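You operate a simulated robot arm through the tools that you are given. There is no shell and no other tool. Be economical: measure what you need, move in short steps, check, and stop when the job is done.

The job below is to be done with a simulated two-armed robot. You get a single attempt, and the scene is never put back.

## Task
Take the blue cloth from the grey table and lay it out flat on the far end of the grey table.

It is judged by the outcome, as a careful person would: the job done as asked, and still so three seconds after it is handed in. It fails if anything else is knocked over, pushed out of place, dropped, spilled or broken. Flat cloth is picked up by pressing the open fingertips on it (5 to 10 N) and closing them slowly along it; thin cloth reads only 2 to 8 mm in the jaws.

## Robot
Two 7-joint arms with two-finger parallel grippers on one trunk, on a base that drives. Base frame: it is fixed to the floor where the robot stands at the start and does not move with it; the origin is under the middle of the robot, x ahead of it, y to its left, z up; the surface under the hand at the start is at about z = 0.75. Lengths are in m, angles in degrees, forces in N, time in s.
The left shoulder is at the start at [0.05, 0.165, 1.03], the right one opposite. With the tool pointing down near the work surface each hand reaches from about 0.24 to 0.7 m from the robot's upright axis, wherever it stands, measured 20 degrees to its own side. Places, roughly: far end of the grey table [0.7, 1, 0.8]. Payload 3.91 kg a hand.
The tool frame of a hand sits at the grasp point between the pads (the TCP): z along the fingers, y along the line on which they close. The tips reach 0.03 m beyond it. The gripper opens to 0.11 m. The fingers are 0.02 m wide and 0.01 m thick; the gripper's body (0.048 by 0.112 m) begins 0.055 m behind the TCP.
Orientation is told as [roll, pitch, yaw] about the base's x, y, z axes, in that order, counted from this pose: with the fingers straight down and closing along the base's y, the tool's x points along the base's -x, its y along +y and its z along -z.

## Interface
- The arms move only by the tool jog_arm. It takes "left_increments", "right_increments" or both (then of equal length, played together; a hand with none holds still); each is a list of rows, each a list of 7 numbers: the gripper command, from -1 (shut) to 1 (fully open), values between in proportion, then the shift along the tool's x, y, z in mm, then the turn, a rotation vector about the tool's x, y, z in degrees. In form: [[fingers, dx, dy, dz, wx, wy, wz], ...]. A call has 1 to 8 rows; each row shifts and turns the commanded pose from where the row before left it, along the tool's axes as they then stand. Rows are played at 5 a second. More than 0.05 m and 8.6 degrees between two rows, or a gripper value outside its range, and nothing of the call is played. Where a pose cannot be reached the arm comes as near as it can. A force on the tool above 40 N (or 10 N above the force at the start of the call, whichever is more), or a blocked arm, ends the call early, and 0.2 s more pass. The fingers move at their own pace (about 0.045 m/s each) and stop on an object; they squeeze with about 34 N. The grip force told is the motor's: it shows also when the fingers shut on nothing. Time passes only in rows, and 0.2 s behind the last, so rows that do not move let the fingers close. It gives the time, the measured TCP pose, the force on the tool (base axes), the opening and the grip force at its end, in the units of the frame above (readings bear some noise), with the torque about the TCP (base axes, N m) and any sound that the robot's microphone picked up, and new pictures: "pictures" is both (left out), scene, wrist or none (wrist: the cameras of the hands that moved).
- Cameras (640 x 400 px; columns grow to the right, rows downward): "scene" is now at [0.1127, 0.0231, 1.1887]; the picture's right is [0.28, -0.96, 0.00], its down [-0.65, -0.19, -0.74] and it looks along [0.71, 0.20, -0.67] (base axes); focal length 287 px, centre (320, 200). "left" rides on the left gripper at [0.072, -0.017, -0.103] in its tool frame; the picture's right is [0.23, 0.97, 0.00], its down [-0.76, 0.18, -0.62] and it looks along [-0.61, 0.14, 0.78] (tool axes); focal length 222 px, centre (320, 200). "right" rides on the right gripper at [0.072, 0.017, -0.103] in its tool frame; the picture's right is [-0.23, 0.97, 0.00], its down [-0.76, -0.18, -0.62] and it looks along [-0.61, -0.14, 0.78] (tool axes); focal length 222 px, centre (320, 200). There is no depth. A picture from a camera that has moved, and an enlarged one, comes with that camera's place and axes in the base frame and with its lens.
- slide_trunk(by): slides the trunk up (or, below 0, down) by that many m; the arms and the scene camera ride with it, the base frame stays. It gives what a move gives, with no picture.
- base_move(legs): drives the robot by 1 to 6 legs, each [ahead, left, turn to the left] in m, m and degrees, along the robot's own axes; the way and the turn of a leg run together, so that a leg with both is an arc; at most 1.5 m and 180 degrees a leg. The arms and the cameras ride along, it lands a little off, and it stops where it bumps. It gives what a move gives, and a new picture of the scene camera.
- aim_head(pan, tilt): turns the head with the scene camera to pan (to the left, within 80 degrees either way) and tilt (down, from -29 to 69), counted from straight ahead of the robot. It gives what a move gives, and a new picture of the scene camera.
- close_up(camera, box): a new picture of the part [left, top, right, bottom] of that camera's present view, enlarged. No time passes.
- sign_off(): hands the job in; it is judged then, once.

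Go step by step. Nothing tells you exact positions but the pictures and the camera data: compare them with the known pose of the tool, close in by small moves and look again before you grip or let go. The budget is 120 turns and 260 pictures, counting those below and the enlarged ones. Unless the task says otherwise, let go and move clear before handing in, and close with one line.

The tools are called after "Call:" as a command line: name --argument value ..., lists and objects as JSON in quotes. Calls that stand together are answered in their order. jog_arm: Moves the arms, as the interface text tells. Its arguments: {"type":"object","properties":{"left_increments":{"type":"array"},"right_increments":{"type":"array"},"pictures":{"type":"string","enum":["both","scene","wrist","none"]}},"required":[]} The other tools are called the same way: slide_trunk (by) slides the trunk up or down; base_move (legs) drives the base; aim_head (pan, tilt) turns the head that bears the scene camera; close_up (camera, box) takes an enlarged picture of a part of a camera's view; sign_off () hands the job in.

At the start:

```text
t: 0.0
left_tool_pos: [0.5054, 0.2778, 0.9653]
left_tcp_rot: [0.0, -0.1, 0.0]
left_contact_force: [0.4, -0.7, -0.8]
left_wrist_torque: [0.02, 0.01, -0.02]
left_gripper_width: 0.11
left_grasp_force: 0.0
right_tool_pos: [0.3382, -0.0989, 0.9033]
right_tcp_rot: [0.0, 0.0, -0.1]
right_contact_force: [-0.2, 0.1, -1.1]
right_wrist_torque: [0.03, 0.01, 0.0]
right_gripper_width: 0.11
right_grasp_force: 0.0
trunk travel left (down, up): [-0.25, 0.253]
robot x, y, heading: [-0.0031, 0.0007, 0.2]
head pan, tilt: [16.1, 42.4]
```

scene: 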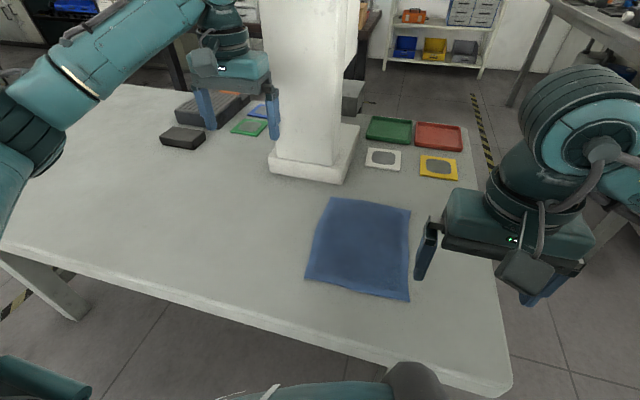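
right: 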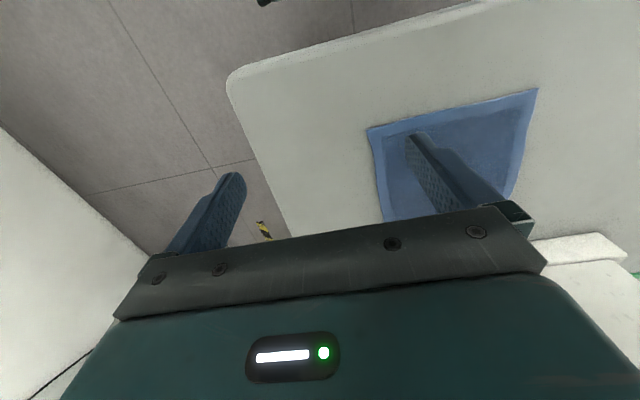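
left: 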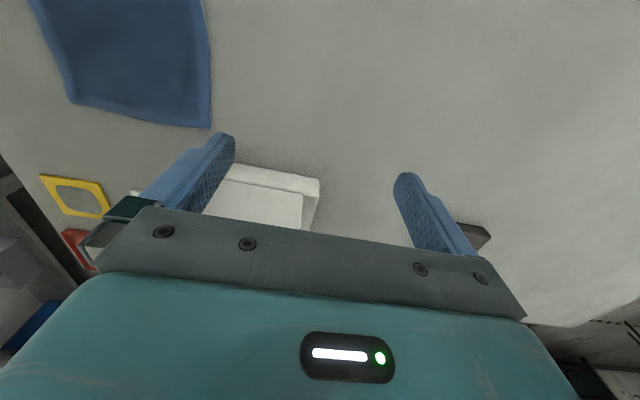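

The blue cloth lies flat at about x 0.37–0.60, y −0.05–0.13, with the pillar behind it. I'll look along the table to the left before moving anything.

Call:
aim_head --pan 60 --tilt 35

```text
t: 1.1
left_tool_pos: [0.5061, 0.2773, 0.9643]
left_tcp_rot: [0.0, 0.0, -0.1]
left_contact_force: [-0.1, -0.3, 0.7]
left_wrist_torque: [0.04, -0.01, -0.01]
left_gripper_width: 0.1099
left_grasp_force: 0.0
right_tool_pos: [0.3388, -0.1, 0.9041]
right_tcp_rot: [0.0, 0.0, 0.0]
right_contact_force: [0.1, 0.2, 0.7]
right_wrist_torque: [-0.01, 0.0, -0.01]
right_gripper_width: 0.1099
right_grasp_force: 0.0
trunk travel left (down, up): [-0.25, 0.253]
robot x, y, heading: [-0.0033, 0.0008, -0.0]
head pan, tilt: [60.0, 35.0]
camera scene: at [0.0767, 0.0762, 1.1997], right [0.87, -0.5, 0.0], down [-0.29, -0.5, -0.82], along [0.41, 0.71, -0.57], focal length 287 px, centre (320, 200)
```

scene: 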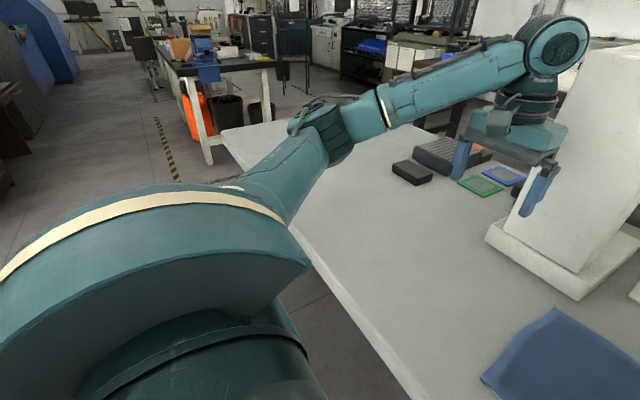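

The table runs to y≈1.29 and the far end is clear, with a black box near (0.73, 0.62) and the pillar at x>0.65. I plan to pinch the cloth's left edge with both hands, then tow it flat along the table. First I'll hover both hands above that edge.

Call:
jog_arm --left_increments '[[-0.27, -8, -37, 20, 0, 0, 0], [-0.27, -8, -37, 25, 0, 0, 0], [-0.27, -8, -38, 25, 0, 0, 0], [-0.27, -8, -38, 25, 0, 0, 0], [-0.27, -7, -37, 25, 0, 0, 0]]' --right_increments '[[-0.27, -10, 38, 5, 0, 0, 0], [-0.27, -10, 38, 10, 0, 0, 0], [-0.27, -10, 38, 15, 0, 0, 0], [-0.27, -10, 38, 15, 0, 0, 0], [-0.27, -11, 38, 14, 0, 0, 0]]' --pictures "wrist"

Call:
aim_head --pan 16 --tilt 45

```text
t: 2.3
left_tool_pos: [0.5441, 0.0901, 0.8407]
left_tcp_rot: [0.0, 0.0, 0.0]
left_contact_force: [0.4, 0.4, 0.1]
left_wrist_torque: [-0.01, 0.0, 0.02]
left_gripper_width: 0.0401
left_grasp_force: 0.1
right_tool_pos: [0.3898, 0.0909, 0.8447]
right_tcp_rot: [0.0, 0.1, 0.0]
right_contact_force: [0.0, -0.3, -0.2]
right_wrist_torque: [0.01, 0.0, 0.03]
right_gripper_width: 0.0404
right_grasp_force: 0.0
trunk travel left (down, up): [-0.25, 0.253]
robot x, y, heading: [0.0029, -0.002, 0.1]
head pan, tilt: [60.0, 35.0]
camera right: at [0.3173, 0.1082, 0.9485], right [0.23, 0.97, 0.0], down [0.76, -0.18, 0.62], along [0.61, -0.14, -0.78], focal length 222 px, centre (320, 200)
camera left: at [0.4723, 0.073, 0.9462], right [-0.23, 0.97, 0.0], down [0.76, 0.18, 0.62], along [0.61, 0.14, -0.78], focal length 222 px, centre (320, 200)
```

right: 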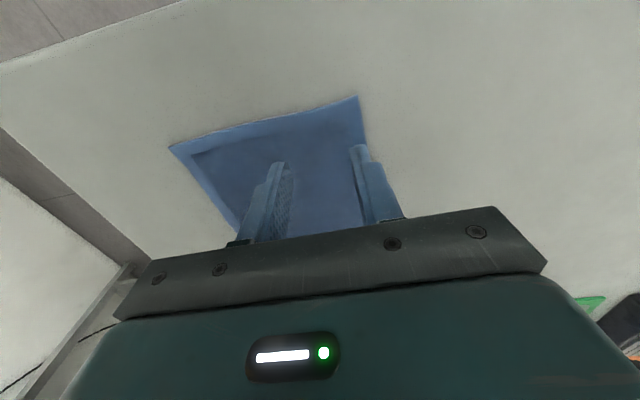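
left: 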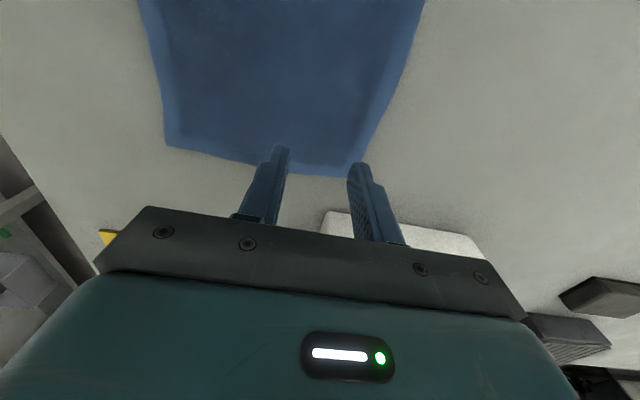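

```text
t: 3.4
left_tool_pos: [0.5434, 0.0899, 0.8429]
left_tcp_rot: [0.0, 0.0, 0.0]
left_contact_force: [-0.2, -0.4, -0.3]
left_wrist_torque: [-0.01, 0.04, -0.01]
left_gripper_width: 0.04
left_grasp_force: 0.1
right_tool_pos: [0.3882, 0.0894, 0.846]
right_tcp_rot: [-0.1, 0.0, 0.0]
right_contact_force: [0.1, -0.2, 0.2]
right_wrist_torque: [0.04, -0.02, 0.01]
right_gripper_width: 0.04
right_grasp_force: 0.1
trunk travel left (down, up): [-0.25, 0.253]
robot x, y, heading: [0.0019, -0.0015, -0.3]
head pan, tilt: [16.0, 45.0]
camera scene: at [0.1108, 0.0225, 1.185], right [0.28, -0.96, 0.0], down [-0.68, -0.2, -0.71], along [0.68, 0.2, -0.71], focal length 287 px, centre (320, 200)
```

scene: 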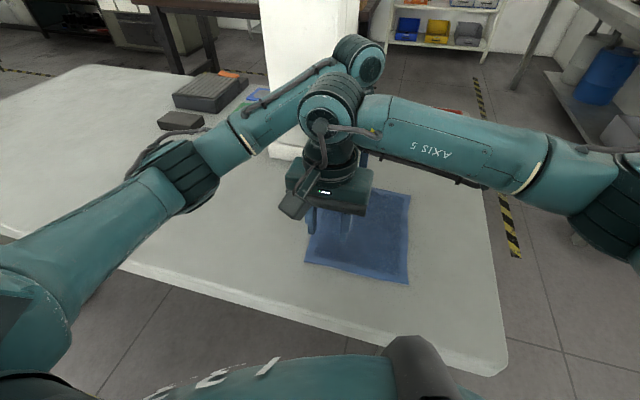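

The edge is at y≈0.128, with corners at x≈0.37 and 0.585, and both hands sit just inside it. Now I'll lower toward the cloth.

Call:
jog_arm --left_increments '[[-0.27, 0, 0, 25, 0, 0, 0], [-0.27, 0, 0, 20, 0, 0, 0], [-0.27, 0, 0, 8, 0, 0, 0], [-0.27, 0, 0, 3, 0, 0, 0]]' --right_increments '[[-0.27, 0, 0, 25, 0, 0, 0], [-0.27, 0, 0, 22, 0, 0, 0], [-0.27, 0, 0, 8, 0, 0, 0], [-0.27, 0, 0, 3, 0, 0, 0]]' --pictures "none"

```text
t: 4.4
left_tool_pos: [0.5437, 0.0902, 0.7872]
left_tcp_rot: [0.0, 0.0, 0.0]
left_contact_force: [0.4, -0.3, -0.2]
left_wrist_torque: [-0.02, -0.06, 0.01]
left_gripper_width: 0.04
left_grasp_force: 0.0
right_tool_pos: [0.3893, 0.0911, 0.786]
right_tcp_rot: [0.1, 0.0, 0.1]
right_contact_force: [-1.4, 0.5, -1.2]
right_wrist_torque: [0.03, 0.03, -0.04]
right_gripper_width: 0.0402
right_grasp_force: 0.0
trunk travel left (down, up): [-0.25, 0.253]
robot x, y, heading: [-0.0009, 0.0009, 0.0]
head pan, tilt: [16.0, 45.0]
```

Call:
jog_arm --left_increments '[[-0.27, 0, 0, 2, 0, 0, 0], [-0.27, 0, 0, 2, 0, 0, 0]]' --right_increments '[[-0.27, 0, 0, 2, 0, 0, 0], [-0.27, 0, 0, 1, 0, 0, 0]]' --pictures "none"

```text
t: 5.0
left_tool_pos: [0.5434, 0.0902, 0.785]
left_tcp_rot: [0.0, -0.1, 0.0]
left_contact_force: [-0.6, -0.8, 2.3]
left_wrist_torque: [0.02, -0.02, 0.04]
left_gripper_width: 0.0402
left_grasp_force: 0.1
right_tool_pos: [0.3891, 0.0914, 0.7837]
right_tcp_rot: [0.1, -0.1, 0.0]
right_contact_force: [1.3, -1.6, 4.0]
right_wrist_torque: [-0.02, 0.0, 0.0]
right_gripper_width: 0.0402
right_grasp_force: 0.1
trunk travel left (down, up): [-0.25, 0.253]
robot x, y, heading: [0.0001, -0.0013, 0.1]
head pan, tilt: [16.0, 45.0]
```

Both hands have touched the cloth. I'll press slightly more and close slowly.

Call:
jog_arm --left_increments '[[-0.27, 0, 0, 2, 0, 0, 0], [-0.27, 0, 0, 0, 0, 0, 0]]' --right_increments '[[-0.27, 0, 0, 1.5, 0, 0, 0], [-0.27, 0, 0, 0, 0, 0, 0]]' --pictures "none"

```text
t: 5.6
left_tool_pos: [0.5425, 0.0902, 0.7837]
left_tcp_rot: [0.0, -0.1, -0.1]
left_contact_force: [-1.0, 1.4, 6.9]
left_wrist_torque: [0.1, 0.04, -0.02]
left_gripper_width: 0.0399
left_grasp_force: 0.1
right_tool_pos: [0.3904, 0.0916, 0.7837]
right_tcp_rot: [0.0, -0.1, 0.0]
right_contact_force: [1.2, -3.0, 10.5]
right_wrist_torque: [-0.06, -0.05, 0.0]
right_gripper_width: 0.0401
right_grasp_force: 0.1
trunk travel left (down, up): [-0.25, 0.253]
robot x, y, heading: [0.0017, -0.0001, 0.1]
head pan, tilt: [16.0, 45.0]
```

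Call:
jog_arm --left_increments '[[-0.4, 0, 0, 0, 0, 0, 0], [-0.5, 0, 0, 0, 0, 0, 0], [-0.6, 0, 0, 0, 0, 0, 0], [-0.7, 0, 0, 0, 0, 0, 0], [-0.8, 0, 0, 0, 0, 0, 0], [-0.9, 0, 0, 0, 0, 0, 0], [-1, 0, 0, 0, 0, 0, 0], [-1, 0, 0, 0, 0, 0, 0]]' --right_increments '[[-0.4, 0, 0, 0, 0, 0, 0], [-0.5, 0, 0, 0, 0, 0, 0], [-0.6, 0, 0, 0, 0, 0, 0], [-0.7, 0, 0, 0, 0, 0, 0], [-0.8, 0, 0, 0, 0, 0, 0], [-0.9, 0, 0, 0, 0, 0, 0], [-1, 0, 0, 0, 0, 0, 0], [-1, 0, 0, 0, 0, 0, 0]]'

```text
t: 7.4
left_tool_pos: [0.5426, 0.0897, 0.7834]
left_tcp_rot: [0.0, -0.1, 0.0]
left_contact_force: [-1.9, 0.2, 12.2]
left_wrist_torque: [0.02, 0.08, -0.01]
left_gripper_width: 0.0045
left_grasp_force: 34.2
right_tool_pos: [0.3889, 0.0915, 0.7836]
right_tcp_rot: [0.0, -0.2, 0.0]
right_contact_force: [0.8, -0.4, 12.5]
right_wrist_torque: [0.03, -0.05, 0.03]
right_gripper_width: 0.0056
right_grasp_force: 34.4
trunk travel left (down, up): [-0.25, 0.253]
robot x, y, heading: [-0.0023, 0.005, -0.0]
head pan, tilt: [16.0, 45.0]
camera scene: at [0.1091, 0.0221, 1.1852], right [0.28, -0.96, 0.0], down [-0.68, -0.19, -0.71], along [0.68, 0.2, -0.71], focal length 287 px, centre (320, 200)
camera right: at [0.3168, 0.1081, 0.8865], right [0.23, 0.97, 0.0], down [0.76, -0.18, 0.62], along [0.61, -0.14, -0.78], focal length 222 px, centre (320, 200)
camera left: at [0.4711, 0.0737, 0.8881], right [-0.23, 0.97, 0.0], down [0.76, 0.18, 0.63], along [0.61, 0.14, -0.78], focal length 222 px, centre (320, 200)
```

scene: 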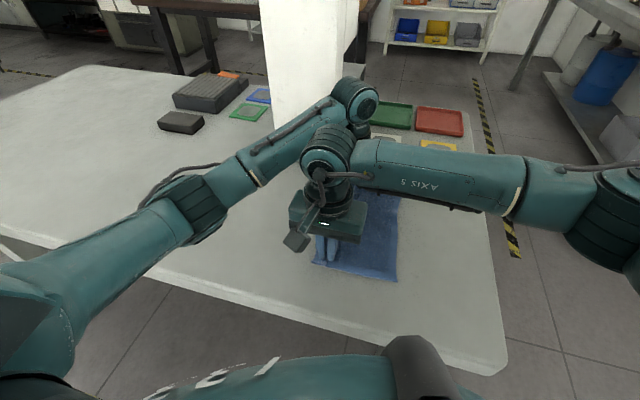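
right: 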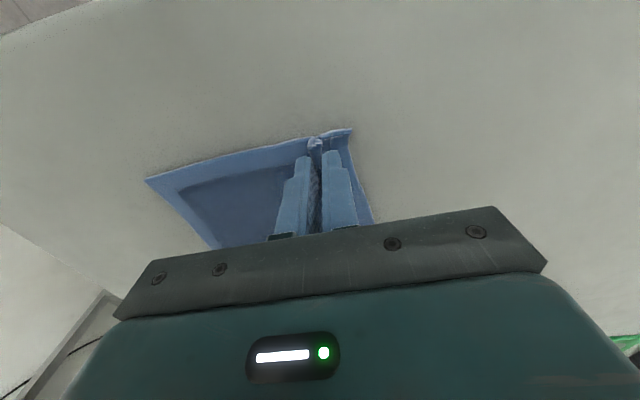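
left: 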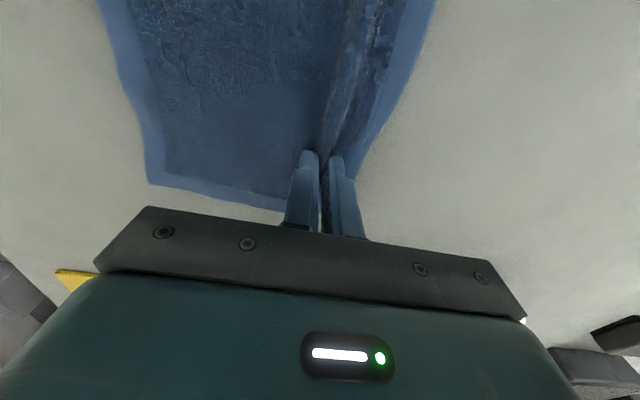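

Both grips hold cloth (4.5 and 5.6 mm). I'll ease the press off a few mm and test a 60 mm tow to the left.

Call:
jog_arm --left_increments '[[-1, 0, 0, -3.5, 0, 0, 0], [-1, 0, 15, 0, 0, 0, 0], [-1, 0, 15, 0, 0, 0, 0], [-1, 0, 15, 0, 0, 0, 0], [-1, 0, 15, 0, 0, 0, 0]]' --right_increments '[[-1, 0, 0, -3.5, 0, 0, 0], [-1, 0, 15, 0, 0, 0, 0], [-1, 0, 15, 0, 0, 0, 0], [-1, 0, 15, 0, 0, 0, 0], [-1, 0, 15, 0, 0, 0, 0]]'

```text
t: 8.6
left_tool_pos: [0.5453, 0.1495, 0.7839]
left_tcp_rot: [0.0, 0.0, 0.0]
left_contact_force: [-1.2, -0.9, 2.0]
left_wrist_torque: [0.0, 0.01, 0.01]
left_gripper_width: 0.0043
left_grasp_force: 33.8
right_tool_pos: [0.3892, 0.1502, 0.7849]
right_tcp_rot: [0.0, 0.0, -0.1]
right_contact_force: [0.9, -0.4, 1.2]
right_wrist_torque: [-0.04, -0.05, 0.02]
right_gripper_width: 0.0048
right_grasp_force: 33.8
trunk travel left (down, up): [-0.25, 0.253]
robot x, y, heading: [-0.0002, 0.0007, -0.0]
head pan, tilt: [16.0, 45.0]
camera scene: at [0.1105, 0.0224, 1.1849], right [0.28, -0.96, 0.0], down [-0.68, -0.19, -0.71], along [0.68, 0.2, -0.71], focal length 287 px, centre (320, 200)
camera right: at [0.3174, 0.1681, 0.889], right [0.23, 0.97, 0.0], down [0.76, -0.18, 0.62], along [0.61, -0.14, -0.78], focal length 222 px, centre (320, 200)
camera left: at [0.4724, 0.1339, 0.8898], right [-0.23, 0.97, 0.0], down [0.76, 0.18, 0.62], along [0.61, 0.14, -0.78], focal length 222 px, centre (320, 200)
```

scene: 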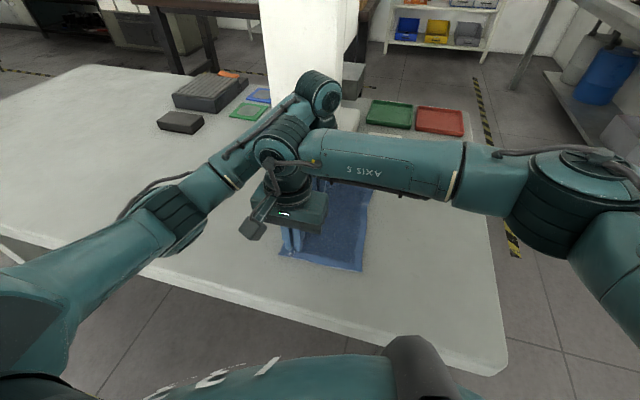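
right: 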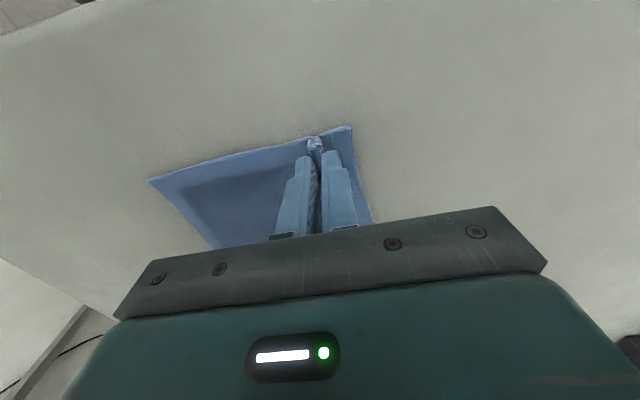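
left: 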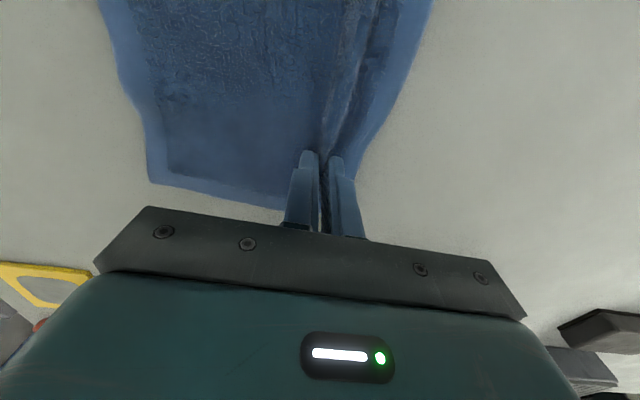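

The tow works and the cloth stays flat. I'll ease 20 mm toward the robot for pillar clearance, then drive left in a first leg.

Call:
jog_arm --left_increments '[[-1, 10, 10, 0, 0, 0, 0], [-1, 10, 10, 0, 0, 0, 0]]' --right_increments '[[-1, 10, 10, 0, 0, 0, 0], [-1, 10, 10, 0, 0, 0, 0]]' --pictures "none"

Call:
base_move --legs '[[0, 0.2, 0]]'

```text
t: 9.2
left_tool_pos: [0.5231, 0.1724, 0.7841]
left_tcp_rot: [-0.1, 0.0, 0.1]
left_contact_force: [0.0, 0.3, 1.7]
left_wrist_torque: [-0.02, -0.02, 0.0]
left_gripper_width: 0.0045
left_grasp_force: 33.8
right_tool_pos: [0.3692, 0.1712, 0.7859]
right_tcp_rot: [-0.1, 0.0, 0.0]
right_contact_force: [0.1, -0.1, 0.8]
right_wrist_torque: [-0.01, 0.0, 0.0]
right_gripper_width: 0.0049
right_grasp_force: 34.3
trunk travel left (down, up): [-0.25, 0.253]
robot x, y, heading: [-0.0011, -0.0006, 0.0]
head pan, tilt: [16.0, 45.0]
```

```text
t: 11.6
left_tool_pos: [0.5236, 0.3711, 0.7854]
left_tcp_rot: [0.0, 0.0, -0.1]
left_contact_force: [-1.2, 0.3, -0.2]
left_wrist_torque: [-0.01, 0.03, 0.0]
left_gripper_width: 0.0043
left_grasp_force: 33.8
right_tool_pos: [0.3694, 0.3706, 0.7861]
right_tcp_rot: [0.0, 0.0, 0.0]
right_contact_force: [-0.1, 0.9, 1.2]
right_wrist_torque: [-0.01, 0.0, 0.02]
right_gripper_width: 0.0049
right_grasp_force: 33.9
trunk travel left (down, up): [-0.25, 0.253]
robot x, y, heading: [0.0025, 0.1969, -0.3]
head pan, tilt: [16.0, 45.0]
camera scene: at [0.1108, 0.2222, 1.1849], right [0.28, -0.96, 0.0], down [-0.68, -0.19, -0.71], along [0.68, 0.19, -0.71], focal length 287 px, centre (320, 200)
```

scene: 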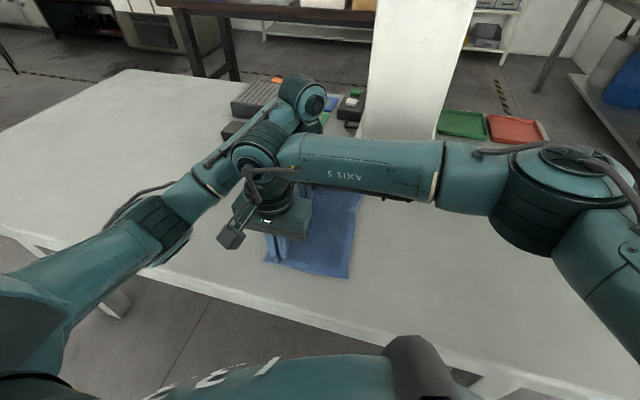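

The tow is going cleanly and we are past the pillar. I'll continue left.

Call:
base_move --legs '[[0, 0.5, 0]]'

```text
t: 16.5
left_tool_pos: [0.5269, 0.8615, 0.7879]
left_tcp_rot: [0.0, 0.0, -0.5]
left_contact_force: [-1.0, 0.3, 1.2]
left_wrist_torque: [0.02, 0.01, -0.04]
left_gripper_width: 0.0042
left_grasp_force: 33.9
right_tool_pos: [0.3727, 0.8634, 0.7866]
right_tcp_rot: [0.0, 0.0, -0.5]
right_contact_force: [0.9, -0.9, -0.7]
right_wrist_torque: [0.0, -0.02, 0.03]
right_gripper_width: 0.0049
right_grasp_force: 33.5
trunk travel left (down, up): [-0.25, 0.253]
robot x, y, heading: [0.0019, 0.6962, -0.6]
head pan, tilt: [16.0, 45.0]
camera scene: at [0.1133, 0.7167, 1.1849], right [0.27, -0.96, 0.0], down [-0.68, -0.19, -0.71], along [0.68, 0.19, -0.71], focal length 287 px, centre (320, 200)
```

scene: 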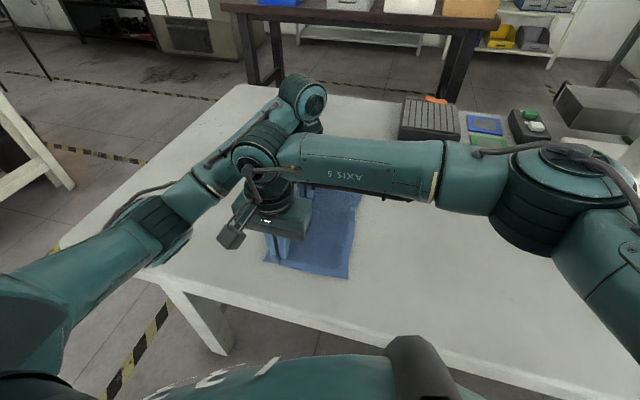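

About 0.2 m more to the left, then I'll push the hands away from the robot to centre the cloth.

Call:
base_move --legs '[[0, 0.17, 0.6]]'

Call:
jog_arm --left_increments '[[-1, -20, 5, 0, 0, 0, 0], [-1, -20, 5, 0, 0, 0, 0], [-1, -20, 5, 0, 0, 0, 0], [-1, -20, 5, 0, 0, 0, 0], [-1, -20, 5, 0, 0, 0, 0], [-1, -20, 5, 0, 0, 0, 0], [-1, -15, 5, 0, 0, 0, 0]]' --right_increments '[[-1, -20, 5, 0, 0, 0, 0], [-1, -20, 5, 0, 0, 0, 0], [-1, -20, 5, 0, 0, 0, 0], [-1, -20, 5, 0, 0, 0, 0], [-1, -20, 5, 0, 0, 0, 0], [-1, -20, 5, 0, 0, 0, 0], [-1, -15, 5, 0, 0, 0, 0]]'

```text
t: 18.6
left_tool_pos: [0.5275, 1.0358, 0.7859]
left_tcp_rot: [0.0, 0.0, 0.1]
left_contact_force: [-0.5, 0.6, -0.5]
left_wrist_torque: [0.02, 0.03, 0.01]
left_gripper_width: 0.004
left_grasp_force: 34.0
right_tool_pos: [0.3721, 1.0365, 0.7854]
right_tcp_rot: [0.0, 0.0, 0.0]
right_contact_force: [0.7, 0.2, 1.2]
right_wrist_torque: [0.01, -0.02, 0.01]
right_gripper_width: 0.0049
right_grasp_force: 34.1
trunk travel left (down, up): [-0.25, 0.253]
robot x, y, heading: [0.004, 0.8654, 0.3]
head pan, tilt: [16.0, 45.0]
camera scene: at [0.1138, 0.8871, 1.1849], right [0.28, -0.96, 0.0], down [-0.68, -0.2, -0.71], along [0.68, 0.2, -0.71], focal length 287 px, centre (320, 200)
```

scene: 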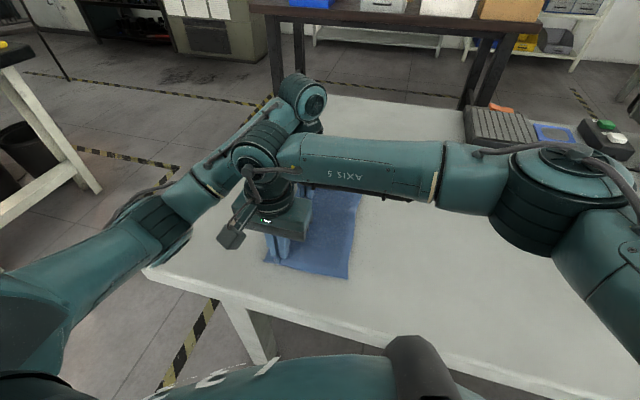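

```text
t: 19.9
left_tool_pos: [0.6305, 1.067, 0.7834]
left_tcp_rot: [0.1, 1.7, 0.4]
left_contact_force: [-19.7, -2.5, 13.1]
left_wrist_torque: [-0.06, 0.52, 0.04]
left_gripper_width: 0.0042
left_grasp_force: 33.8
right_tool_pos: [0.4611, 1.0447, 0.7917]
right_tcp_rot: [0.4, -2.0, -1.6]
right_contact_force: [18.1, 4.5, -0.6]
right_wrist_torque: [0.09, -0.46, 0.01]
right_gripper_width: 0.0042
right_grasp_force: 34.3
right hand out of reach, approached as far as the arm can: row 4, 5, 6
trunk travel left (down, up): [-0.25, 0.253]
robot x, y, heading: [0.005, 0.8638, 0.1]
head pan, tilt: [16.0, 45.0]
stopped in row 6 (left hand): the force on the tool passed its limit at 48 N (the readings are from after the stop); the commanded pose is now the measured one
camera scene: at [0.1125, 0.8869, 1.1852], right [0.28, -0.96, 0.0], down [-0.68, -0.2, -0.71], along [0.68, 0.2, -0.71], focal length 287 px, centre (320, 200)
camera right: at [0.3864, 1.0635, 0.8927], right [0.25, 0.97, 0.01], down [0.73, -0.2, 0.65], along [0.63, -0.15, -0.76], focal length 222 px, centre (320, 200)
camera left: at [0.5609, 1.0492, 0.8902], right [-0.23, 0.97, 0.01], down [0.78, 0.18, 0.6], along [0.58, 0.15, -0.8], focal length 222 px, centre (320, 200)
```

scene: 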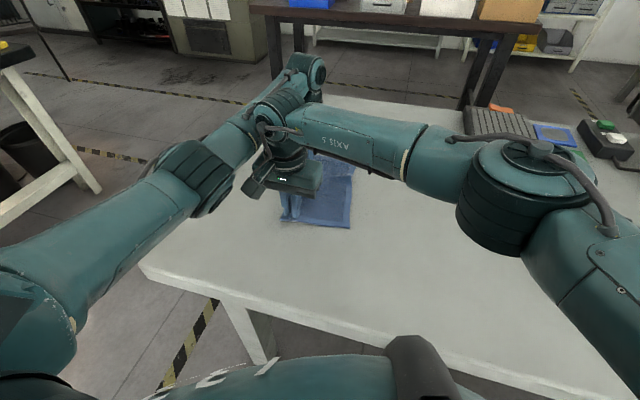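
right: 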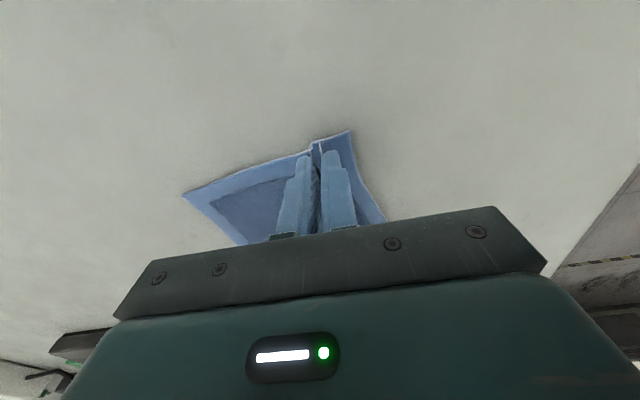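
left: 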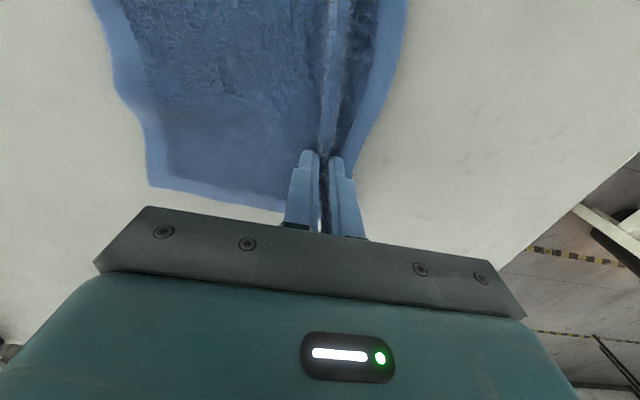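

The right arm has hit its reach limit, with the cloth centred around (0.56, 0.98). I'll undo the overstretch and look down to see how much room the base has to move forward.

Call:
jog_arm --left_increments '[[-1, 8, -6, -3, 0, -1.7, 0], [-1, 8, -6, -1, 0, 0, 0]]' --right_increments '[[-1, 0, 6, 3, 0, 1, 0], [-1, 0, 6, 2, 0, 1, 0]]' --pictures "none"

Call:
aim_head --pan 0 --tilt 69

```text
t: 20.5
left_tool_pos: [0.6179, 1.0659, 0.786]
left_tcp_rot: [0.3, -0.3, 1.7]
left_contact_force: [-3.3, 0.4, 1.3]
left_wrist_torque: [-0.01, 0.06, 0.0]
left_gripper_width: 0.0043
left_grasp_force: 34.4
right_tool_pos: [0.4567, 1.0465, 0.785]
right_tcp_rot: [0.2, 0.1, -0.6]
right_contact_force: [2.9, 0.0, 8.5]
right_wrist_torque: [-0.01, -0.12, -0.01]
right_gripper_width: 0.0041
right_grasp_force: 33.9
right hand out of reach, approached as far as the arm can: row 1, 2
trunk travel left (down, up): [-0.25, 0.253]
robot x, y, heading: [0.001, 0.8654, 0.1]
head pan, tilt: [16.0, 45.0]
```

```text
t: 21.4
left_tool_pos: [0.6171, 1.0651, 0.786]
left_tcp_rot: [0.3, -0.2, 1.5]
left_contact_force: [-0.5, 0.4, 0.5]
left_wrist_torque: [-0.03, 0.01, -0.07]
left_gripper_width: 0.0042
left_grasp_force: 34.1
right_tool_pos: [0.4605, 1.0463, 0.7845]
right_tcp_rot: [0.2, -0.4, -0.9]
right_contact_force: [-1.9, -0.3, 2.3]
right_wrist_torque: [0.01, -0.04, 0.01]
right_gripper_width: 0.0044
right_grasp_force: 33.7
trunk travel left (down, up): [-0.25, 0.253]
robot x, y, heading: [0.0065, 0.862, -0.0]
head pan, tilt: [0.0, 68.8]
camera scene: at [0.0914, 0.8646, 1.1561], right [0.0, -1.0, 0.0], down [-0.93, 0.0, -0.36], along [0.36, 0.0, -0.93], focal length 287 px, centre (320, 200)
```

scene: 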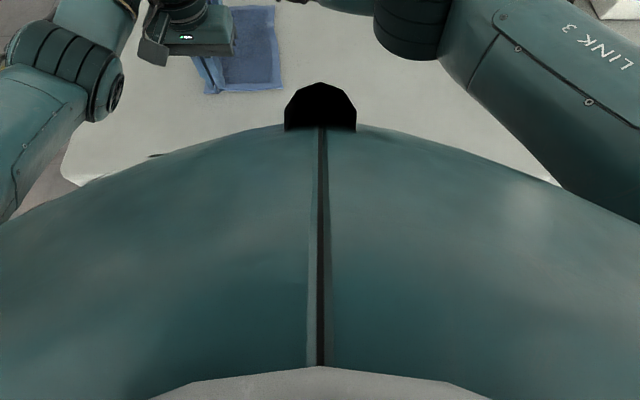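

The chest hides the base from this angle. One cheap look to the side may show the base's footprint.

Call:
aim_head --pan -70 --tilt 60

```text
t: 22.8
left_tool_pos: [0.6169, 1.0644, 0.7848]
left_tcp_rot: [0.3, -0.2, 1.5]
left_contact_force: [-0.5, 0.5, -0.6]
left_wrist_torque: [0.01, 0.02, -0.03]
left_gripper_width: 0.0043
left_grasp_force: 34.4
right_tool_pos: [0.461, 1.046, 0.7861]
right_tcp_rot: [0.3, -0.5, -1.2]
right_contact_force: [-1.3, 0.1, 1.4]
right_wrist_torque: [-0.02, -0.05, 0.03]
right_gripper_width: 0.0045
right_grasp_force: 33.6
trunk travel left (down, up): [-0.25, 0.253]
robot x, y, heading: [0.0052, 0.8635, 0.0]
head pan, tilt: [-70.0, 60.0]
camera scene: at [0.0584, 0.8019, 1.1655], right [-0.94, -0.34, 0.0], down [-0.3, 0.81, -0.5], along [0.17, -0.47, -0.87], focal length 287 px, centre (320, 200)
```

scene: 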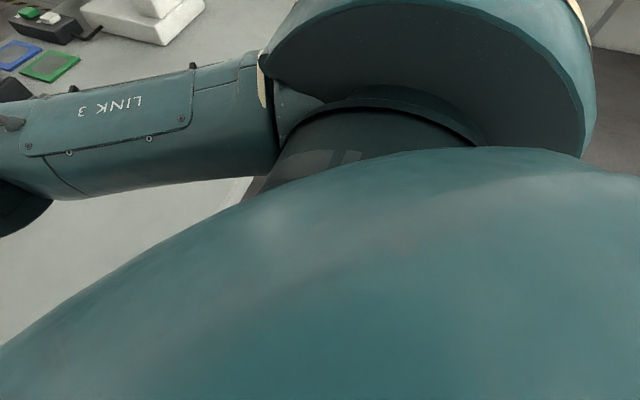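

That view doesn't settle it, so I won't risk the base against the table. Instead I'll release here, respreading the pinched fold by opening slowly under light pressure. Then I'll drive left and regrip from a better position to move the cloth further in.

Call:
jog_arm --left_increments '[[-1, 0, 0, 3, 0, 0, 0], [-0.85, 0, 0, 0, 0, 0, 0], [-0.7, 0, 0, 0, 0, 0, 0], [-0.55, 0, 0, 0, 0, 0, 0], [-0.4, 0, 0, 0, 0, 0, 0], [-0.27, 0, 0, 0, 0, 0, 0], [-0.27, 0, 0, -10, 0, 0, 0], [-0.27, 0, 0, -40, 0, 0, 0]]' --right_increments '[[-1, 0, 0, 2.5, 0, 0, 0], [-0.85, 0, 0, 0, 0, 0, 0], [-0.7, 0, 0, 0, 0, 0, 0], [-0.55, 0, 0, 0, 0, 0, 0], [-0.4, 0, 0, 0, 0, 0, 0], [-0.27, 0, 0, 0, 0, 0, 0], [-0.27, 0, 0, -10, 0, 0, 0], [-0.27, 0, 0, -40, 0, 0, 0]]' --pictures "wrist"

Call:
aim_head --pan 16 --tilt 45

```text
t: 24.5
left_tool_pos: [0.6173, 1.0666, 0.8019]
left_tcp_rot: [0.4, -0.2, 1.4]
left_contact_force: [-0.1, 0.3, -0.1]
left_wrist_torque: [-0.04, -0.02, 0.0]
left_gripper_width: 0.0402
left_grasp_force: 0.1
right_tool_pos: [0.4645, 1.0401, 0.7979]
right_tcp_rot: [-0.7, 0.6, -1.5]
right_contact_force: [-0.8, 0.0, -0.7]
right_wrist_torque: [-0.01, 0.08, -0.01]
right_gripper_width: 0.04
right_grasp_force: 0.1
trunk travel left (down, up): [-0.25, 0.253]
robot x, y, heading: [-0.0003, 0.8665, -0.1]
head pan, tilt: [-70.0, 60.0]
stopped in row 8 (right hand): the force on the tool passed its limit at 62 N (the readings are from after the stop); the commanded pose is now the measured one
camera right: at [0.3937, 1.0605, 0.9025], right [0.25, 0.97, -0.01], down [0.76, -0.19, 0.62], along [0.6, -0.17, -0.79], focal length 222 px, centre (320, 200)
camera left: at [0.5446, 1.0462, 0.9074], right [-0.25, 0.97, 0.01], down [0.75, 0.19, 0.63], along [0.61, 0.16, -0.78], focal length 222 px, centre (320, 200)
```

right: 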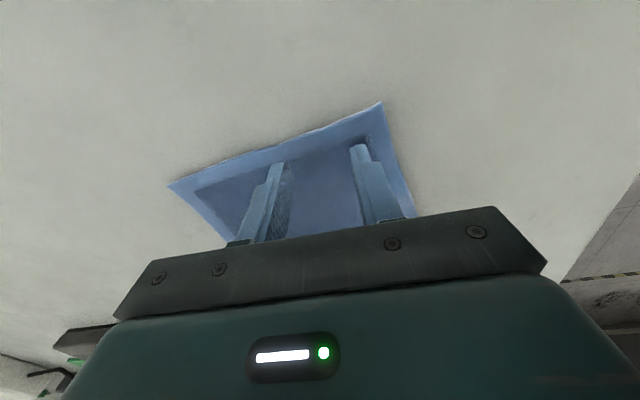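
left: 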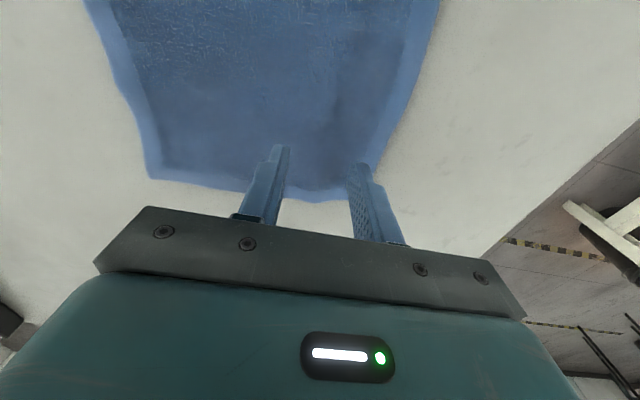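

```text
t: 26.1
left_tool_pos: [0.616, 1.0653, 0.8044]
left_tcp_rot: [0.4, -0.3, 1.3]
left_contact_force: [0.9, -0.6, 0.0]
left_wrist_torque: [0.01, -0.05, -0.02]
left_gripper_width: 0.0403
left_grasp_force: 0.1
right_tool_pos: [0.4641, 1.0402, 0.7994]
right_tcp_rot: [-0.6, 0.4, -1.5]
right_contact_force: [-0.4, 0.0, 0.0]
right_wrist_torque: [-0.01, 0.0, 0.01]
right_gripper_width: 0.0402
right_grasp_force: 0.1
trunk travel left (down, up): [-0.25, 0.253]
robot x, y, heading: [0.0042, 0.8664, -0.1]
head pan, tilt: [16.0, 45.0]
camera scene: at [0.1138, 0.887, 1.1849], right [0.28, -0.96, 0.0], down [-0.68, -0.2, -0.71], along [0.68, 0.2, -0.71], focal length 287 px, centre (320, 200)
```

scene: 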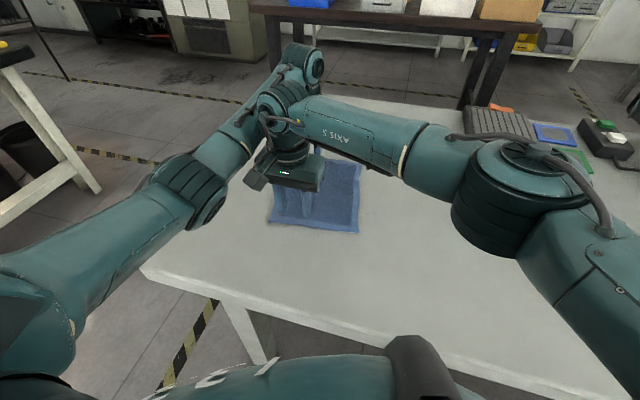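

The release respread the cloth nicely. The stop came from the right wrist touching the left one, so I'll back the right hand away sideways first and then raise both.

Call:
jog_arm --right_increments '[[-0.27, 10, -15, -3, 0, 0, 0], [-0.27, 10, -25, -5, 0, 0, 0], [-0.27, 10, -40, -10, 0, 0, 0], [-0.27, 0, -45, -20, 0, 0, 0], [-0.27, 0, -45, -30, 0, 0, 0]]' --pictures "none"

Call:
jog_arm --left_increments '[[-0.27, 0, 0, -40, 0, 0, 0], [-0.27, 0, 40, -40, 0, 0, 0], [-0.27, 0, 40, 0, 0, 0, 0], [-0.27, 0, 40, 0, 0, 0, 0]]' --right_increments '[[-0.27, 0, -40, -30, 0, 0, 0], [-0.27, 0, -30, 0, 0, 0, 0], [-0.27, 0, 0, 0, 0, 0, 0], [-0.27, 0, 0, 0, 0, 0, 0]]'

```text
refused: row 5 steps farther than a row can; nothing moved
```

```text
refused: row 2 steps farther than a row can; nothing moved
```

Call:
jog_arm --right_increments '[[-0.27, 10, -15, -3, 0, 0, 0], [-0.27, 10, -25, -5, 0, 0, 0], [-0.27, 10, -40, -10, 0, 0, 0], [-0.27, 0, -40, -20, 0, 0, 0], [-0.27, 0, -40, -25, 0, 0, 0]]' --pictures "none"

Call:
jog_arm --left_increments '[[-0.27, 0, 0, -40, 0, 0, 0], [-0.27, 0, 30, -35, 0, 0, 0], [-0.27, 0, 40, 0, 0, 0, 0], [-0.27, 0, 40, 0, 0, 0, 0]]' --right_increments '[[-0.27, 0, -35, -30, 0, 0, 0], [-0.27, 0, -30, 0, 0, 0, 0], [-0.27, 0, 0, 0, 0, 0, 0], [-0.27, 0, 0, 0, 0, 0, 0]]'

```text
t: 27.3
left_tool_pos: [0.6178, 1.0647, 0.803]
left_tcp_rot: [0.4, -0.3, 1.4]
left_contact_force: [0.1, -0.7, 0.1]
left_wrist_torque: [0.01, -0.01, 0.03]
left_gripper_width: 0.0402
left_grasp_force: 0.2
right_tool_pos: [0.431, 0.882, 0.8632]
right_tcp_rot: [-0.6, 0.3, -1.4]
right_contact_force: [0.4, -0.6, -0.2]
right_wrist_torque: [0.03, -0.01, -0.01]
right_gripper_width: 0.04
right_grasp_force: 0.1
trunk travel left (down, up): [-0.25, 0.253]
robot x, y, heading: [0.0059, 0.8655, 0.2]
head pan, tilt: [16.0, 45.0]
```

```text
t: 28.3
left_tool_pos: [0.6154, 1.174, 0.8787]
left_tcp_rot: [0.5, -0.4, 1.2]
left_contact_force: [0.3, -0.4, -0.1]
left_wrist_torque: [0.0, 0.0, 0.0]
left_gripper_width: 0.0401
left_grasp_force: 0.1
right_tool_pos: [0.4294, 0.8167, 0.8949]
right_tcp_rot: [-0.6, 0.4, -1.5]
right_contact_force: [0.6, 0.2, -0.3]
right_wrist_torque: [-0.04, 0.03, -0.04]
right_gripper_width: 0.0403
right_grasp_force: 0.0
trunk travel left (down, up): [-0.25, 0.253]
robot x, y, heading: [0.0008, 0.8633, 0.1]
head pan, tilt: [16.0, 45.0]
camera scene: at [0.1138, 0.8872, 1.1849], right [0.28, -0.96, 0.0], down [-0.68, -0.2, -0.71], along [0.68, 0.2, -0.71], focal length 287 px, centre (320, 200)
camera right: at [0.3589, 0.8374, 0.9987], right [0.25, 0.97, -0.01], down [0.76, -0.19, 0.62], along [0.6, -0.17, -0.78], focal length 222 px, centre (320, 200)
camera left: at [0.5421, 1.1546, 0.983], right [-0.25, 0.97, 0.01], down [0.75, 0.19, 0.63], along [0.61, 0.16, -0.78], focal length 222 px, centre (320, 200)
```

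scene: 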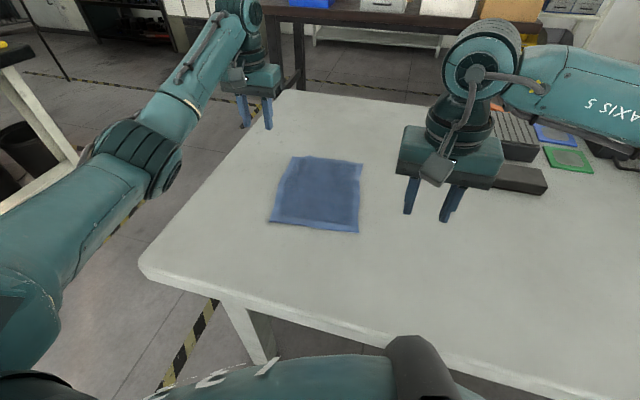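
right: 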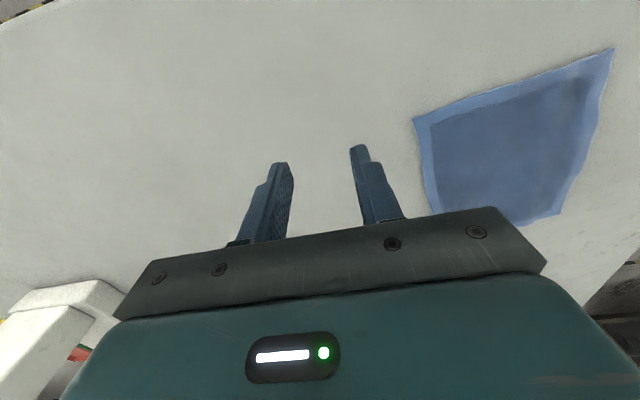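
left: 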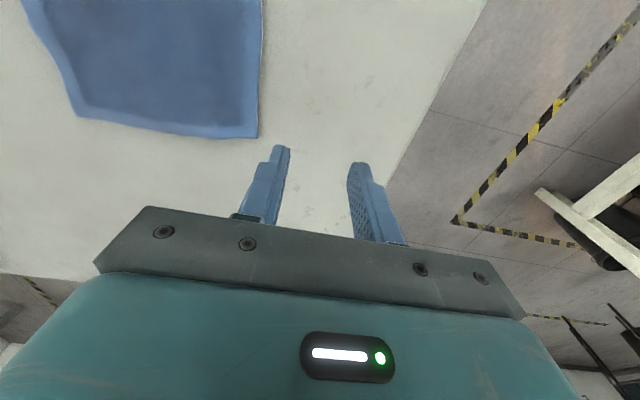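

The cloth is flat at about x 0.45–0.67, y 0.92–1.11. I'd like it nearer the table's mid-depth, so I'll step left, pinch one point on each side edge and slide it about 9 cm further in.

Call:
base_move --legs '[[0, 0.14, 0]]'

```text
t: 30.2
left_tool_pos: [0.6134, 1.315, 0.8792]
left_tcp_rot: [0.4, -0.3, 1.4]
left_contact_force: [-0.4, -0.4, 0.8]
left_wrist_torque: [-0.03, 0.02, -0.02]
left_gripper_width: 0.0401
left_grasp_force: 0.0
right_tool_pos: [0.4287, 0.959, 0.8955]
right_tcp_rot: [-0.6, 0.4, -1.4]
right_contact_force: [-0.3, 0.6, 0.1]
right_wrist_torque: [0.03, -0.03, -0.01]
right_gripper_width: 0.0403
right_grasp_force: 0.0
trunk travel left (down, up): [-0.25, 0.253]
robot x, y, heading: [0.0032, 1.0026, 0.1]
head pan, tilt: [16.0, 45.0]
camera scene: at [0.1134, 1.0281, 1.1849], right [0.28, -0.96, 0.0], down [-0.68, -0.2, -0.71], along [0.68, 0.2, -0.71], focal length 287 px, centre (320, 200)
```

scene: 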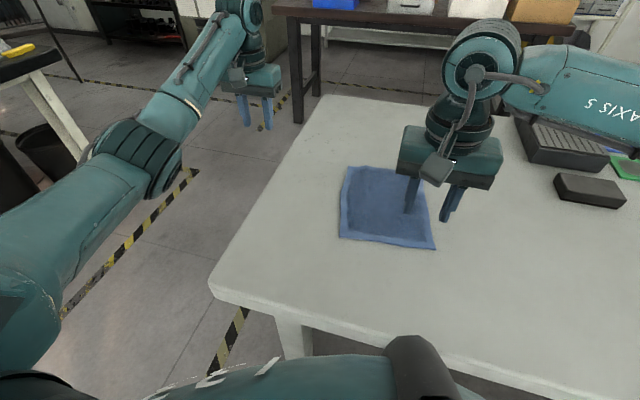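

Call:
jog_arm --left_increments '[[-0.4, 2, -45, 0, 0, 0, 0], [-0.4, 2, -45, 5, 0, 0, 0], [-0.4, 2, -45, 10, 0, 0, 0], [-0.4, 2, -40, 20, 0, 0, 0], [-0.4, 2, -35, 22, 0, 0, 0], [-0.4, 1, -25, 20, 0, 0, 0]]' --right_increments '[[-0.4, -20, 0, 10, 0, 0, 0], [-0.4, -20, 0, 15, 0, 0, 0], [-0.4, -20, 0, 20, 0, 0, 0], [-0.4, -20, 0, 20, 0, 0, 0], [-0.4, -11, -2, 20, 0, 0, 0], [-0.4, 0, -2, 10, 0, 0, 0]]'

```text
t: 31.6
left_tool_pos: [0.6104, 1.0799, 0.8004]
left_tcp_rot: [0.4, -0.3, 1.5]
left_contact_force: [-0.7, -0.4, -0.1]
left_wrist_torque: [0.0, 0.02, -0.01]
left_gripper_width: 0.0332
left_grasp_force: 0.1
right_tool_pos: [0.5197, 0.9524, 0.7998]
right_tcp_rot: [-0.5, 0.4, -1.4]
right_contact_force: [0.4, -0.1, -0.2]
right_wrist_torque: [0.02, -0.02, -0.01]
right_gripper_width: 0.0331
right_grasp_force: 0.1
trunk travel left (down, up): [-0.25, 0.253]
robot x, y, heading: [-0.0021, 1.0026, 0.6]
head pan, tilt: [16.0, 45.0]
camera scene: at [0.1135, 1.0278, 1.185], right [0.28, -0.96, 0.0], down [-0.68, -0.2, -0.71], along [0.68, 0.2, -0.71], focal length 287 px, centre (320, 200)
camera right: at [0.4483, 0.9728, 0.9038], right [0.25, 0.97, -0.01], down [0.76, -0.19, 0.62], along [0.6, -0.16, -0.78], focal length 222 px, centre (320, 200)
camera left: at [0.5375, 1.0607, 0.9045], right [-0.25, 0.97, 0.01], down [0.75, 0.19, 0.63], along [0.61, 0.16, -0.78], focal length 222 px, centre (320, 200)
```

scene: 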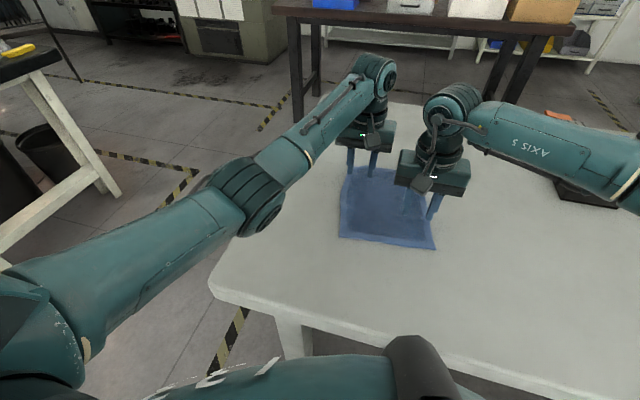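
right: 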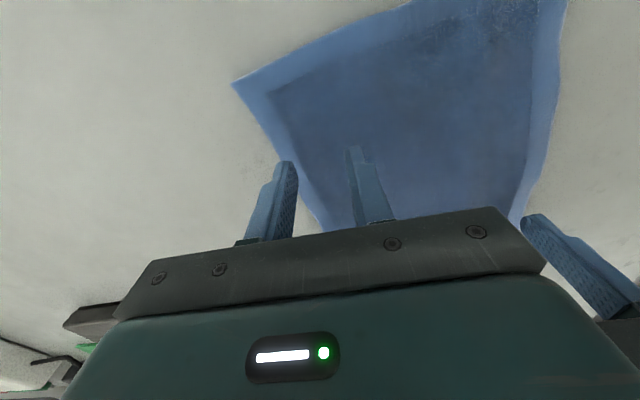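
left: 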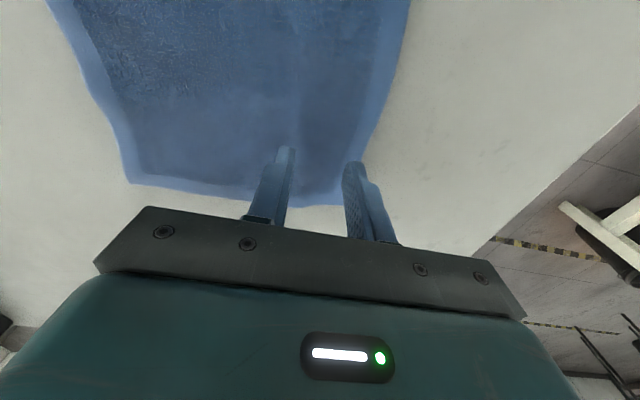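

Nearly placed. I'll shift each hand 7 mm inward and touch down.

Call:
jog_arm --left_increments '[[-0.4, 0, -7, 5, 0, 0, 0], [-0.4, 0, 0, 8, 0, 0, 0], [-0.4, 0, 0, 3, 0, 0, 0], [-0.4, 0, 0, 2, 0, 0, 0], [-0.4, 0, 0, 0, 0, 0, 0]]' --right_increments '[[-0.4, 0, 7, 5, 0, 0, 0], [-0.4, 0, 0, 8, 0, 0, 0], [-0.4, 0, 0, 3, 0, 0, 0], [-0.4, 0, 0, 2, 0, 0, 0], [-0.4, 0, 0, 0, 0, 0, 0]]' --pictures "none"

```text
t: 32.8
left_tool_pos: [0.6092, 1.073, 0.7834]
left_tcp_rot: [0.2, -0.6, 1.4]
left_contact_force: [1.7, -0.2, 6.8]
left_wrist_torque: [-0.06, -0.03, 0.01]
left_gripper_width: 0.0332
left_grasp_force: 0.0
right_tool_pos: [0.5188, 0.959, 0.7835]
right_tcp_rot: [-0.5, 0.3, -1.4]
right_contact_force: [0.4, 0.6, 10.9]
right_wrist_torque: [0.06, -0.03, 0.0]
right_gripper_width: 0.0331
right_grasp_force: 0.0
trunk travel left (down, up): [-0.25, 0.253]
robot x, y, heading: [0.0024, 1.0061, 0.1]
head pan, tilt: [16.0, 45.0]
```

Call:
jog_arm --left_increments '[[-0.5, 0, 0, 0.5, 0, 0, 0], [-0.6, 0, 0, 0, 0, 0, 0], [-0.7, 0, 0, 0, 0, 0, 0], [-0.8, 0, 0, 0, 0, 0, 0], [-0.9, 0, 0, 0, 0, 0, 0], [-1, 0, 0, 0, 0, 0, 0], [-1, 0, 0, 0, 0, 0, 0]]' --right_increments '[[-0.5, 0, 0, 0, 0, 0, 0], [-0.6, 0, 0, 0, 0, 0, 0], [-0.7, 0, 0, 0, 0, 0, 0], [-0.8, 0, 0, 0, 0, 0, 0], [-0.9, 0, 0, 0, 0, 0, 0], [-1, 0, 0, 0, 0, 0, 0], [-1, 0, 0, 0, 0, 0, 0]]'

```text
t: 34.4
left_tool_pos: [0.6085, 1.0734, 0.7824]
left_tcp_rot: [0.4, -0.6, 1.4]
left_contact_force: [-0.4, -1.8, 14.3]
left_wrist_torque: [-0.07, 0.01, 0.02]
left_gripper_width: 0.0041
left_grasp_force: 33.4
right_tool_pos: [0.5166, 0.9592, 0.7834]
right_tcp_rot: [-0.6, 0.1, -1.4]
right_contact_force: [2.2, 1.1, 14.7]
right_wrist_torque: [0.12, -0.04, 0.04]
right_gripper_width: 0.0041
right_grasp_force: 33.7
trunk travel left (down, up): [-0.25, 0.253]
robot x, y, heading: [0.0047, 1.0054, -0.0]
head pan, tilt: [16.0, 45.0]
camera scene: at [0.1111, 1.0279, 1.1853], right [0.28, -0.96, 0.0], down [-0.68, -0.2, -0.71], along [0.68, 0.2, -0.71], focal length 287 px, centre (320, 200)
camera right: at [0.4465, 0.9787, 0.8866], right [0.25, 0.97, -0.01], down [0.76, -0.19, 0.62], along [0.6, -0.16, -0.78], focal length 222 px, centre (320, 200)
camera left: at [0.5354, 1.0539, 0.8871], right [-0.25, 0.97, 0.0], down [0.75, 0.19, 0.63], along [0.61, 0.16, -0.78], focal length 222 px, centre (320, 200)
```

scene: 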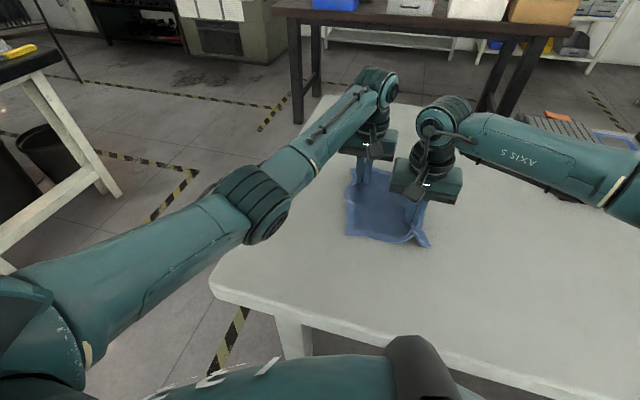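
right: 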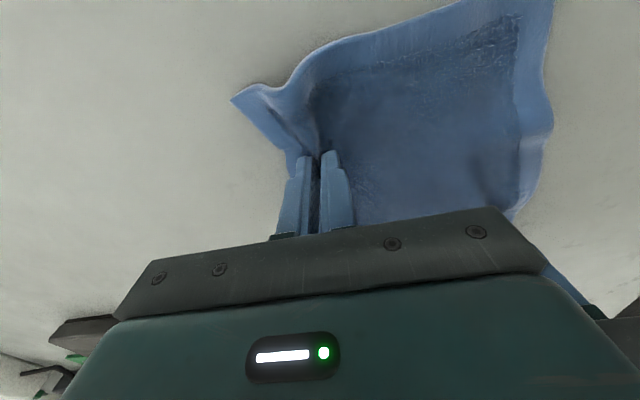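
left: 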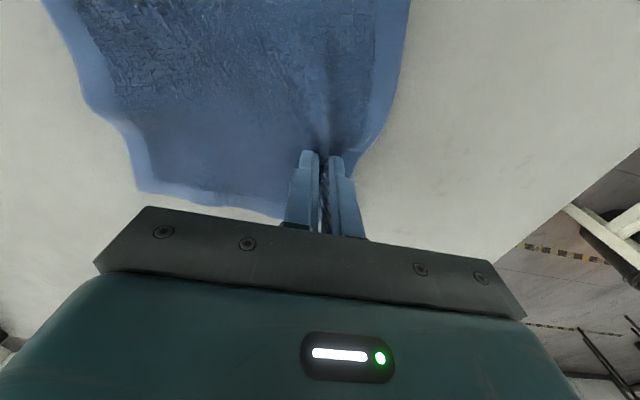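

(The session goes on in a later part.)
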